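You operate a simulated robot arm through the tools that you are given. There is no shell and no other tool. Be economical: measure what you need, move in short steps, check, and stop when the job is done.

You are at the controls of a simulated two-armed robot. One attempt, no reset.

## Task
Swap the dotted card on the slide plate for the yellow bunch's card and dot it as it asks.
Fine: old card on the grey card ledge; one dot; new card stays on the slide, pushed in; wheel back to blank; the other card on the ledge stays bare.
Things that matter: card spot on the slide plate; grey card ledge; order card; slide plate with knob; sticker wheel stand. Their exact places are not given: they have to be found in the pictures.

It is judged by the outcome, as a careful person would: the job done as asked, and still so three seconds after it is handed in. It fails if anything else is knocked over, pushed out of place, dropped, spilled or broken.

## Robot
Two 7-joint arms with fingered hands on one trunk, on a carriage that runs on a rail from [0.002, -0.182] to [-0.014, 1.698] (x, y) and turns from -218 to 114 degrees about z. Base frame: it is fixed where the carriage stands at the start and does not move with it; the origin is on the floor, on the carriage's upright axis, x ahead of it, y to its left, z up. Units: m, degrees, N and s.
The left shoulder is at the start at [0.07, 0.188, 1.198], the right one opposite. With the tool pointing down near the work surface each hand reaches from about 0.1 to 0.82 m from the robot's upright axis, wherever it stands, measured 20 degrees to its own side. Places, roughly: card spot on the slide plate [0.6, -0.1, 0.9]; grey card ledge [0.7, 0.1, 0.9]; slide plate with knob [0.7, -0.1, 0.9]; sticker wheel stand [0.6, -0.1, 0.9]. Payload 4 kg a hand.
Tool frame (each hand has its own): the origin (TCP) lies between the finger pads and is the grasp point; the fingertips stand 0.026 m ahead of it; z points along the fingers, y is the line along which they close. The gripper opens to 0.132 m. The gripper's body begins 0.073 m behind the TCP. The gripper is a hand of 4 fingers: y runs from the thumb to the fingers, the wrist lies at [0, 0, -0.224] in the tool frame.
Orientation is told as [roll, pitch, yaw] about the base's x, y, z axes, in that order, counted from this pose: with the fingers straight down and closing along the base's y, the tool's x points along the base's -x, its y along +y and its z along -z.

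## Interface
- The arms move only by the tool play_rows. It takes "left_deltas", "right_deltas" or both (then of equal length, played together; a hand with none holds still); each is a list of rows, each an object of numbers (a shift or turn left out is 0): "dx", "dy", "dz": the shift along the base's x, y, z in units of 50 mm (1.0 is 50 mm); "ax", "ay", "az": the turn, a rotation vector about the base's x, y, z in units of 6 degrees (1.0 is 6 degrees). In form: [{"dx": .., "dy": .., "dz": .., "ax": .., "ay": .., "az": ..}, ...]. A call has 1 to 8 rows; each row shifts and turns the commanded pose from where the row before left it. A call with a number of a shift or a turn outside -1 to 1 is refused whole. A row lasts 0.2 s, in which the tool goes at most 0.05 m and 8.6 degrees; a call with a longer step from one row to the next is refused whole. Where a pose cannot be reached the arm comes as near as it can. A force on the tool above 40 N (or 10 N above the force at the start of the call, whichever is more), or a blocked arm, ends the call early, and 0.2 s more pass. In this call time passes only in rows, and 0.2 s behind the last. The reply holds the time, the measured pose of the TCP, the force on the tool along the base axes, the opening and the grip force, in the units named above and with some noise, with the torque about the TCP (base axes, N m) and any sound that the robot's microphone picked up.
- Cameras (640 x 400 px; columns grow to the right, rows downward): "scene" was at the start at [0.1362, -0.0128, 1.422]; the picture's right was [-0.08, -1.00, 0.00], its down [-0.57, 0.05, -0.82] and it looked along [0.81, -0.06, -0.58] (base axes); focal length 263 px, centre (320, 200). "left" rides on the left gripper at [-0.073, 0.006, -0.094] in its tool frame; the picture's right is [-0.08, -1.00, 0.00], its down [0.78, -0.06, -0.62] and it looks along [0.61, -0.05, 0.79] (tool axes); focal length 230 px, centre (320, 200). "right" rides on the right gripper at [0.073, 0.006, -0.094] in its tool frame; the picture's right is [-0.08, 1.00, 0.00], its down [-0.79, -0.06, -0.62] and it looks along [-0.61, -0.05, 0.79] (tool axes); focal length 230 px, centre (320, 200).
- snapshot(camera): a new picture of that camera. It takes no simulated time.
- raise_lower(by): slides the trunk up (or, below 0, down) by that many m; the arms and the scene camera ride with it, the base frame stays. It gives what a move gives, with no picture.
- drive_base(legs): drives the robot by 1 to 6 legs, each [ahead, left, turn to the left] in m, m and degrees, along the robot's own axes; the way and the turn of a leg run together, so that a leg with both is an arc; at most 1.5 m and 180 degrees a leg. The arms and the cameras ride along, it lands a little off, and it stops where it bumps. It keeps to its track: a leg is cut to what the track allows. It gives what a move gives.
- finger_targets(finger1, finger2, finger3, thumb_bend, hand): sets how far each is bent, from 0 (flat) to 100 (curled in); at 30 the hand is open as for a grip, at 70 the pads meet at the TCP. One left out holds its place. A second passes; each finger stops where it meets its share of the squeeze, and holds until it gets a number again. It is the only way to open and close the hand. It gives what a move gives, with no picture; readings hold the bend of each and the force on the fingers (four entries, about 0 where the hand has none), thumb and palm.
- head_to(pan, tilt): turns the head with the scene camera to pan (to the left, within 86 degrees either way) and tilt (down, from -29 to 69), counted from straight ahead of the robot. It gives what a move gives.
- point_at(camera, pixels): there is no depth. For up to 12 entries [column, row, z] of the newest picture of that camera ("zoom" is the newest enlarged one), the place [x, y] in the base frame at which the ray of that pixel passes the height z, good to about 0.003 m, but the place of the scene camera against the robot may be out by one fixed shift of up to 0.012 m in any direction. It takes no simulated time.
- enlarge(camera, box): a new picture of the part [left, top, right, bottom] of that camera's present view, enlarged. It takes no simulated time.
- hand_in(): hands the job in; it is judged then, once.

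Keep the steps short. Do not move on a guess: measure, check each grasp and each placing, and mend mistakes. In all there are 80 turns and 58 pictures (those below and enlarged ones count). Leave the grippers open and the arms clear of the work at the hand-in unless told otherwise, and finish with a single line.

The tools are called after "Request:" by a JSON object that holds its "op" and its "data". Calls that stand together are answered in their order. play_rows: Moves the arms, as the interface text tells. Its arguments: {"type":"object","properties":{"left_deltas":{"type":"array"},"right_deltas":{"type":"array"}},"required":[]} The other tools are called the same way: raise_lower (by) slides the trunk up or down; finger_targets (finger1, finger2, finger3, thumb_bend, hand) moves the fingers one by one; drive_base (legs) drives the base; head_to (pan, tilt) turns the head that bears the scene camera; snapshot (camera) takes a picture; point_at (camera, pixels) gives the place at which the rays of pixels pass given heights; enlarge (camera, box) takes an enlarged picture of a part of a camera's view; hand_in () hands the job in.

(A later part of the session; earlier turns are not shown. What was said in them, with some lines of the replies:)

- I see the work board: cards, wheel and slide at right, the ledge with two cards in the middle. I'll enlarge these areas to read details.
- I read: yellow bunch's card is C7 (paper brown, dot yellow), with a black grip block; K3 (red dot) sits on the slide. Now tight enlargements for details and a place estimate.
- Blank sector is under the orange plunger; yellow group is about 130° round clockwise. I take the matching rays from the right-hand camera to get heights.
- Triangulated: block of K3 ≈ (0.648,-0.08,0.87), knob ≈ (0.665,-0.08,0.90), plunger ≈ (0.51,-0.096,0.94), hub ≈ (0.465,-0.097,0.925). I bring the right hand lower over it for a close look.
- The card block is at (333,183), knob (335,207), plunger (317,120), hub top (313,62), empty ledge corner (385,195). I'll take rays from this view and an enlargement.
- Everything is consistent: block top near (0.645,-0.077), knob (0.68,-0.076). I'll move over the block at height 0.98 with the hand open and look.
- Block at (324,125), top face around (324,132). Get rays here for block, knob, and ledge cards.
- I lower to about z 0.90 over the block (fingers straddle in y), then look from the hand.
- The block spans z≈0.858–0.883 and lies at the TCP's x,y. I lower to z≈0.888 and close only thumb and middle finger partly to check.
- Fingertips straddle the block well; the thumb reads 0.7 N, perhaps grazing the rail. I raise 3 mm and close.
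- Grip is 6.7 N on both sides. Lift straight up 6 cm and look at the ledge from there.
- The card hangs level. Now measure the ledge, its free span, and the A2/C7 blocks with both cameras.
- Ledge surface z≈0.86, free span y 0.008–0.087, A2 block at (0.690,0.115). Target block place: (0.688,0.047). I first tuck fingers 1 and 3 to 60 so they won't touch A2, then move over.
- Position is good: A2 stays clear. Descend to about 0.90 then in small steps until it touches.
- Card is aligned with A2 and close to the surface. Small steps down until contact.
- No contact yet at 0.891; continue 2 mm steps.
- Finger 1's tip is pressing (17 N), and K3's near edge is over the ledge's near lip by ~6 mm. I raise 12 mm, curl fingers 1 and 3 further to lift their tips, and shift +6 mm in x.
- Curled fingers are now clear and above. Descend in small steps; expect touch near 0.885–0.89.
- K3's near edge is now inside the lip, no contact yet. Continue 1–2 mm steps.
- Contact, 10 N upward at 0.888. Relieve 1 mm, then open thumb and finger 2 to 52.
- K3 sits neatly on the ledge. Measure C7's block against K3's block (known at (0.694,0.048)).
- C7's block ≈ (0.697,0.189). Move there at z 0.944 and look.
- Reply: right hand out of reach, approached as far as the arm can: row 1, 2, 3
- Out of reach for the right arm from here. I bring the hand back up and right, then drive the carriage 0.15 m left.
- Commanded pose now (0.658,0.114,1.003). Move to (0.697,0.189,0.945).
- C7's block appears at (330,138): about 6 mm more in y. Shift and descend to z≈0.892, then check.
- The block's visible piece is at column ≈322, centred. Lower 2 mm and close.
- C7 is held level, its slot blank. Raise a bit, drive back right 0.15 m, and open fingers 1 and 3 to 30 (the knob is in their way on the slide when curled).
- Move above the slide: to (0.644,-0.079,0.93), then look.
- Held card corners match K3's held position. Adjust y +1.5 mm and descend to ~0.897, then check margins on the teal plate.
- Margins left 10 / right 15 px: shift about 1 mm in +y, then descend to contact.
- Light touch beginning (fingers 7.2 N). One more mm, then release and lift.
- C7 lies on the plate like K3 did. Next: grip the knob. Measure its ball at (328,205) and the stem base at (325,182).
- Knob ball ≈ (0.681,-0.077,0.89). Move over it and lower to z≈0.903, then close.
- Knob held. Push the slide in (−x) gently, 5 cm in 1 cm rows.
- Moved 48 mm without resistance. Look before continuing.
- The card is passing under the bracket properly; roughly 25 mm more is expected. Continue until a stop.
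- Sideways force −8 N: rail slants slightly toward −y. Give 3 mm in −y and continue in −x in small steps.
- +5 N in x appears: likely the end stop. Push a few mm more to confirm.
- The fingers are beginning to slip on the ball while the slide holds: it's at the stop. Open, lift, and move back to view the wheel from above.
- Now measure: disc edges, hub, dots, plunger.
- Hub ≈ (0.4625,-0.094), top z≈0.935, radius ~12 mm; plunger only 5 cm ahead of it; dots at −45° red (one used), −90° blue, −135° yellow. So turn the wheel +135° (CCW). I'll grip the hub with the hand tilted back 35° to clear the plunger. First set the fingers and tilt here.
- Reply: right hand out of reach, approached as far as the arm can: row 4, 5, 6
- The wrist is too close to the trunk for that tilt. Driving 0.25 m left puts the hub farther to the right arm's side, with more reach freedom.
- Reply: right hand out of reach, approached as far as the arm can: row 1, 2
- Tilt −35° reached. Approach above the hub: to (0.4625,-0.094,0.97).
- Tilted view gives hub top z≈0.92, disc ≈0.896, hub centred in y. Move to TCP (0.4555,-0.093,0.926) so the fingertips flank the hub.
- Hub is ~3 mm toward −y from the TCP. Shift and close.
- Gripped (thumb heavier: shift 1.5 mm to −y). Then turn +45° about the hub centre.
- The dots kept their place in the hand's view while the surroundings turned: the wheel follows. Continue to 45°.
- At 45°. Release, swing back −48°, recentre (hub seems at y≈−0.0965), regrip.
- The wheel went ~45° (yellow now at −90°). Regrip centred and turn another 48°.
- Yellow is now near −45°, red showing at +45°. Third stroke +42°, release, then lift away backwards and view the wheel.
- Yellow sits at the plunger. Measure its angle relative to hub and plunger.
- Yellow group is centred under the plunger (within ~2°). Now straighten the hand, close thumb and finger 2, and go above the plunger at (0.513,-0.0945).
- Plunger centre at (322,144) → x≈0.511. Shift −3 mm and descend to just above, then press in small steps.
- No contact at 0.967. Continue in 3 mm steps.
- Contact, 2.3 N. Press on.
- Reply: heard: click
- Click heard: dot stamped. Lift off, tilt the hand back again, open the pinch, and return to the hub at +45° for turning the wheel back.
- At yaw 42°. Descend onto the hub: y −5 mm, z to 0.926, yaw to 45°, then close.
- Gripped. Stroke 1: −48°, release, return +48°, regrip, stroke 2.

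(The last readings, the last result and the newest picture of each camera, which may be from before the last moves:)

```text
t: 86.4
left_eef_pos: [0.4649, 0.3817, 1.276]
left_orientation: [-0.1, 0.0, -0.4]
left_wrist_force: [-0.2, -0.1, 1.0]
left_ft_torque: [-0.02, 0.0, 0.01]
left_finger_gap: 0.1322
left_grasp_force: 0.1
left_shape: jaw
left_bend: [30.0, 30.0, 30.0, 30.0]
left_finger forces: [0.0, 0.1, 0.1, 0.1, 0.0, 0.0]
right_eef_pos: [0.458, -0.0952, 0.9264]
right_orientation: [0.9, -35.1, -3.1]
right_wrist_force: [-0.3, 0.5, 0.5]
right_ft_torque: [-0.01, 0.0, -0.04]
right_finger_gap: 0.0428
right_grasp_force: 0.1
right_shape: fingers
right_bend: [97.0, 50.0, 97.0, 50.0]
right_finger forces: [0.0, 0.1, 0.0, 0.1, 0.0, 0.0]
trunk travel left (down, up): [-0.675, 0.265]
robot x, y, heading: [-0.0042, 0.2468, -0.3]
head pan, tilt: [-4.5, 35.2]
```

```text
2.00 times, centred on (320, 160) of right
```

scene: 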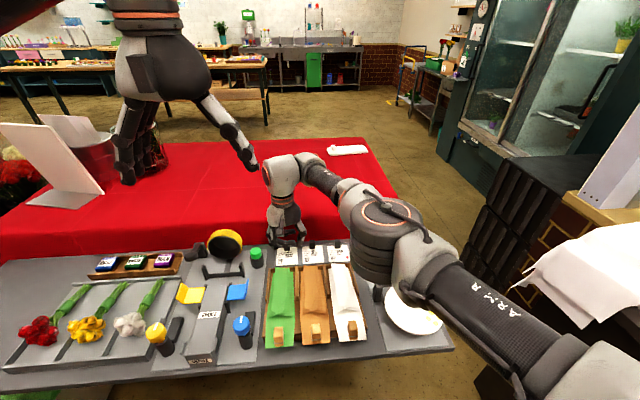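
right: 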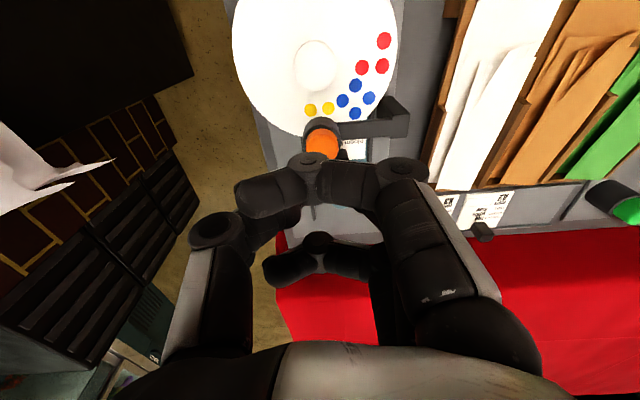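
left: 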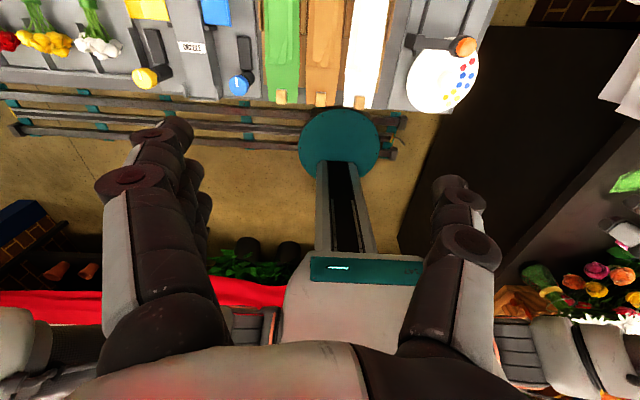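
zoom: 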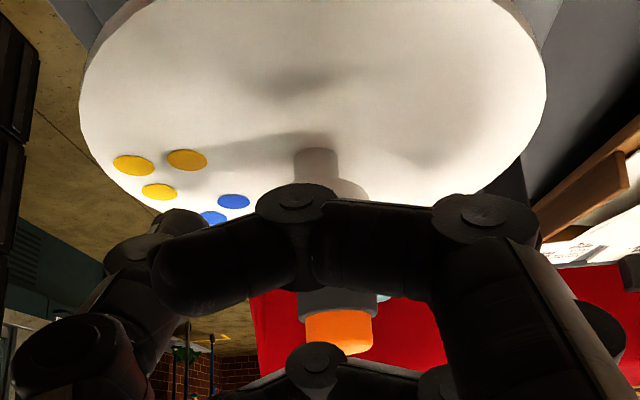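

State matches that after my first stroke (one yellow dot used). Final stroke back ≈ −42°: return to +45°, grip, turn −42°, release, lift, look.

Request:
{"op": "play_rows", "data": {"right_deltas": [{"az": 1, "dx": 0.002, "dy": -0.012}, {"az": 1, "dx": 0.003, "dy": -0.012}, {"az": 1, "dx": 0.004, "dy": -0.012}, {"az": 1, "dx": 0.005, "dy": -0.012}, {"az": 1, "dx": 0.006, "dy": -0.012}, {"az": 1, "dx": 0.007, "dy": -0.011}, {"az": 1, "dx": 0.008, "dy": -0.01}, {"az": 1, "dx": 0.005, "dy": -0.015}]}}

Request:
{"op": "finger_targets", "data": {"hand": "right", "finger2": 74, "thumb_bend": 74}}

Request:
{"op": "play_rows", "data": {"right_deltas": [{"az": -1, "dx": -0.01, "dy": 0.01}, {"az": -1, "dx": -0.008, "dy": 0.01}, {"az": -1, "dx": -0.007, "dy": 0.011}, {"az": -1, "dx": -0.006, "dy": 0.012}, {"az": -1, "dx": -0.005, "dy": 0.012}, {"az": -1, "dx": -0.004, "dy": 0.012}, {"az": -1, "dx": -0.003, "dy": 0.012}]}}

Request:
{"op": "finger_targets", "data": {"hand": "right", "finger2": 50, "thumb_bend": 50}}

Request:
{"op": "play_rows", "data": {"right_deltas": [{"dz": 0.9}, {"dz": 0.9}, {"dz": 0.9}, {"ay": 0.975}, {"ay": 0.975}, {"ay": 0.975}, {"ay": 0.975}]}}

Request:
{"op": "snapshot", "data": {"camera": "right"}}

```text
t: 88.2
left_eef_pos: [0.4637, 0.3812, 1.2749]
left_orientation: [0.0, -0.1, -0.3]
left_wrist_force: [0.0, -1.0, -0.8]
left_ft_torque: [0.0, 0.0, 0.0]
left_finger_gap: 0.132
left_grasp_force: 0.0
left_shape: jaw
left_bend: [30.0, 30.0, 30.0, 30.0]
left_finger forces: [0.0, 0.0, 0.0, 0.0, 0.1, 0.0]
right_eef_pos: [0.4591, -0.0989, 0.9252]
right_orientation: [0.9, -35.2, 45.1]
right_wrist_force: [-0.3, 0.0, 0.4]
right_ft_torque: [0.0, 0.0, -0.01]
right_finger_gap: 0.0432
right_grasp_force: 0.0
right_shape: fingers
right_bend: [97.0, 50.0, 97.0, 50.0]
right_finger forces: [0.1, 0.0, 0.0, 0.1, 0.0, 0.1]
trunk travel left (down, up): [-0.675, 0.265]
robot x, y, heading: [-0.0055, 0.2462, -0.5]
head pan, tilt: [-4.5, 35.2]
```

```text
t: 89.2
left_eef_pos: [0.4646, 0.3806, 1.2751]
left_orientation: [0.0, 0.1, -0.4]
left_wrist_force: [-0.2, -0.1, 0.0]
left_ft_torque: [0.0, 0.02, 0.01]
left_finger_gap: 0.1318
left_grasp_force: 0.1
left_shape: jaw
left_bend: [30.0, 30.0, 30.0, 30.0]
left_finger forces: [0.1, 0.1, 0.1, 0.0, 0.0, 0.0]
right_eef_pos: [0.4607, -0.0997, 0.9257]
right_orientation: [0.9, -35.0, 44.9]
right_wrist_force: [9.0, -4.1, -2.1]
right_ft_torque: [-0.06, -0.1, -0.09]
right_finger_gap: 0.0362
right_grasp_force: 12.2
right_shape: fingers
right_bend: [97.0, 65.0, 97.0, 66.0]
right_finger forces: [0.0, 7.2, 0.0, 0.0, 17.0, 0.0]
trunk travel left (down, up): [-0.675, 0.265]
robot x, y, heading: [-0.0052, 0.2464, -0.3]
head pan, tilt: [-4.5, 35.2]
```

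```text
t: 90.8
left_eef_pos: [0.4643, 0.3814, 1.275]
left_orientation: [0.0, 0.1, -0.4]
left_wrist_force: [-0.8, 0.5, 0.0]
left_ft_torque: [-0.01, 0.0, 0.02]
left_finger_gap: 0.1318
left_grasp_force: 0.2
left_shape: jaw
left_bend: [30.0, 30.0, 30.0, 30.0]
left_finger forces: [0.0, 0.0, 0.0, 0.0, 0.1, 0.0]
right_eef_pos: [0.4578, -0.0962, 0.9249]
right_orientation: [1.0, -35.0, 3.0]
right_wrist_force: [9.9, -2.4, 1.3]
right_ft_torque: [0.02, -0.18, -0.04]
right_finger_gap: 0.0359
right_grasp_force: 11.8
right_shape: fingers
right_bend: [97.0, 64.0, 97.0, 66.0]
right_finger forces: [0.0, 10.5, 0.0, 0.0, 13.1, 0.0]
trunk travel left (down, up): [-0.675, 0.265]
robot x, y, heading: [-0.004, 0.2458, -0.4]
head pan, tilt: [-4.5, 35.2]
```

```text
t: 91.8
left_eef_pos: [0.4641, 0.3806, 1.2748]
left_orientation: [0.1, 0.0, -0.3]
left_wrist_force: [0.0, -0.2, 0.0]
left_ft_torque: [-0.02, 0.02, -0.03]
left_finger_gap: 0.1318
left_grasp_force: 0.2
left_shape: jaw
left_bend: [30.0, 30.0, 30.0, 30.0]
left_finger forces: [0.0, 0.0, 0.0, 0.1, 0.0, 0.1]
right_eef_pos: [0.4568, -0.0948, 0.9251]
right_orientation: [0.9, -35.1, 3.0]
right_wrist_force: [-0.1, 0.5, -0.3]
right_ft_torque: [0.02, -0.04, 0.0]
right_finger_gap: 0.0429
right_grasp_force: 0.1
right_shape: fingers
right_bend: [97.0, 50.0, 97.0, 50.0]
right_finger forces: [0.1, 0.0, 0.0, 0.0, 0.1, 0.0]
trunk travel left (down, up): [-0.675, 0.265]
robot x, y, heading: [-0.0031, 0.2476, -0.4]
head pan, tilt: [-4.5, 35.2]
```

```text
t: 93.4
left_eef_pos: [0.4631, 0.3809, 1.2753]
left_orientation: [0.0, 0.0, -0.3]
left_wrist_force: [0.2, -0.3, -0.9]
left_ft_torque: [-0.03, 0.02, 0.03]
left_finger_gap: 0.1321
left_grasp_force: 0.0
left_shape: jaw
left_bend: [30.0, 30.0, 30.0, 30.0]
left_finger forces: [0.0, 0.0, 0.0, 0.0, 0.1, 0.0]
right_eef_pos: [0.4572, -0.0964, 1.0591]
right_orientation: [2.1, -11.6, 2.5]
right_wrist_force: [0.2, -0.6, 0.5]
right_ft_torque: [-0.01, -0.01, -0.02]
right_finger_gap: 0.043
right_grasp_force: 0.0
right_shape: fingers
right_bend: [97.0, 50.0, 97.0, 50.0]
right_finger forces: [0.0, 0.0, 0.1, 0.0, 0.1, 0.0]
trunk travel left (down, up): [-0.675, 0.265]
robot x, y, heading: [-0.0014, 0.2481, -0.3]
head pan, tilt: [-4.5, 35.2]
```

```text
3 pictures are left
```

right: 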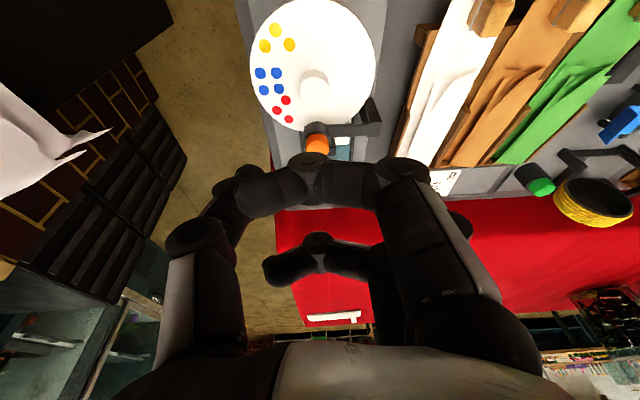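

Wheel looks back at blank with 3 yellow, 4 blue, 3 red. Compute the angles.

Request:
{"op": "point_at", "data": {"camera": "right", "pixels": [[278, 30, 0.897], [265, 45, 0.897], [289, 44, 0.897], [260, 73, 0.897], [277, 72, 0.897], [264, 90, 0.897], [276, 89, 0.897], [277, 111, 0.897], [286, 100, 0.897], [288, 119, 0.897], [316, 143, 0.94]]}}

```text
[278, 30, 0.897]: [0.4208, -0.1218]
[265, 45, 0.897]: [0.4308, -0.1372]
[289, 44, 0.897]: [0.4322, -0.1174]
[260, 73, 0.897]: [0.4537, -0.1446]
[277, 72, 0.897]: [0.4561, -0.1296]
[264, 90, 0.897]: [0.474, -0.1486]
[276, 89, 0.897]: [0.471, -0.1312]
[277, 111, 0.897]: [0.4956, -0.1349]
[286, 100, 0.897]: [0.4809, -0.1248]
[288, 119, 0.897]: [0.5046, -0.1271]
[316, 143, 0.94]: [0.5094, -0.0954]
```

Blue is at ≈−88°, i.e. blank is back under the plunger (as at the start). Raise the right hand clear, open it, and take a final view.

Request:
{"op": "play_rows", "data": {"right_deltas": [{"dz": 0.95}, {"dz": 0.95}, {"dz": 0.95}, {"dz": 0.6, "ay": 0.9}, {"ay": 0.9}]}}

Request:
{"op": "finger_targets", "data": {"hand": "right", "finger1": 30, "finger2": 30, "finger3": 30, "thumb_bend": 30}}

Request:
{"op": "enlarge", "data": {"camera": "right", "box": [240, 0, 500, 180]}}

Request:
{"op": "snapshot", "data": {"camera": "scene"}}

```text
t: 94.6
left_eef_pos: [0.4632, 0.3811, 1.2737]
left_orientation: [-0.1, 0.0, -0.3]
left_wrist_force: [-1.3, -0.1, -0.5]
left_ft_torque: [0.02, 0.0, -0.01]
left_finger_gap: 0.1317
left_grasp_force: 0.0
left_shape: jaw
left_bend: [30.0, 30.0, 30.0, 30.0]
left_finger forces: [0.0, 0.0, 0.1, 0.0, 0.0, 0.0]
right_eef_pos: [0.4567, -0.0962, 1.2327]
right_orientation: [2.7, -0.8, 2.4]
right_wrist_force: [-0.1, 0.1, -0.3]
right_ft_torque: [0.04, 0.0, 0.01]
right_finger_gap: 0.0428
right_grasp_force: 0.0
right_shape: fingers
right_bend: [97.0, 50.0, 97.0, 50.0]
right_finger forces: [0.0, 0.0, 0.1, 0.0, 0.1, 0.1]
trunk travel left (down, up): [-0.675, 0.265]
robot x, y, heading: [-0.003, 0.249, -0.1]
head pan, tilt: [-4.5, 35.2]
```

```text
t: 95.6
left_eef_pos: [0.4644, 0.3824, 1.2759]
left_orientation: [-0.1, 0.0, -0.3]
left_wrist_force: [-0.4, -0.6, 0.4]
left_ft_torque: [0.0, 0.0, 0.0]
left_finger_gap: 0.1318
left_grasp_force: 0.1
left_shape: jaw
left_bend: [30.0, 30.0, 30.0, 30.0]
left_finger forces: [0.0, 0.1, 0.0, 0.0, 0.0, 0.1]
right_eef_pos: [0.4569, -0.0961, 1.2321]
right_orientation: [2.5, -0.9, 2.4]
right_wrist_force: [-0.5, -1.2, -0.5]
right_ft_torque: [0.01, 0.01, 0.01]
right_finger_gap: 0.1356
right_grasp_force: 0.0
right_shape: fingers
right_bend: [30.0, 30.0, 30.0, 30.0]
right_finger forces: [0.0, 0.0, 0.0, 0.1, 0.0, 0.0]
trunk travel left (down, up): [-0.675, 0.265]
robot x, y, heading: [-0.0036, 0.2461, -0.2]
head pan, tilt: [-4.5, 35.2]
```

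```text
2.22 times, centred on (370, 90) of right
```

zoom: 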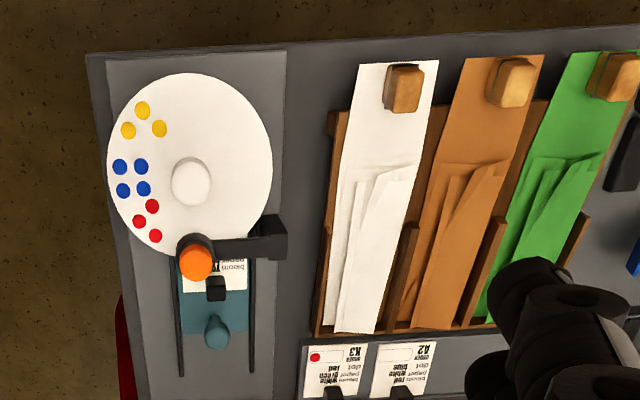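

```text
1 pictures are left
```

scene: 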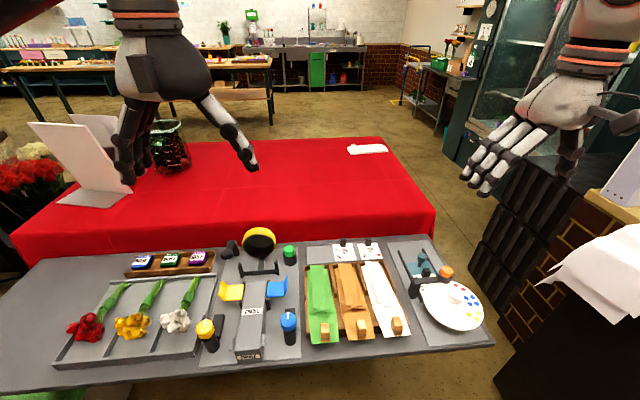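

Wheel pose matches the start, the slide is in with C7, K3 and bare A2 sit on the ledge, and both hands are open and clear. Handing in.

Request:
{"op": "hand_in", "data": {}}

```text
The job is handed in.
```

The job is handed in: C7 is pushed in on the slide and was stamped once with yellow (a click was heard and one yellow sticker is gone, but the dot itself is hidden under the wheel), K3 and the bare A2 are on the ledge, and the wheel is back to blank.
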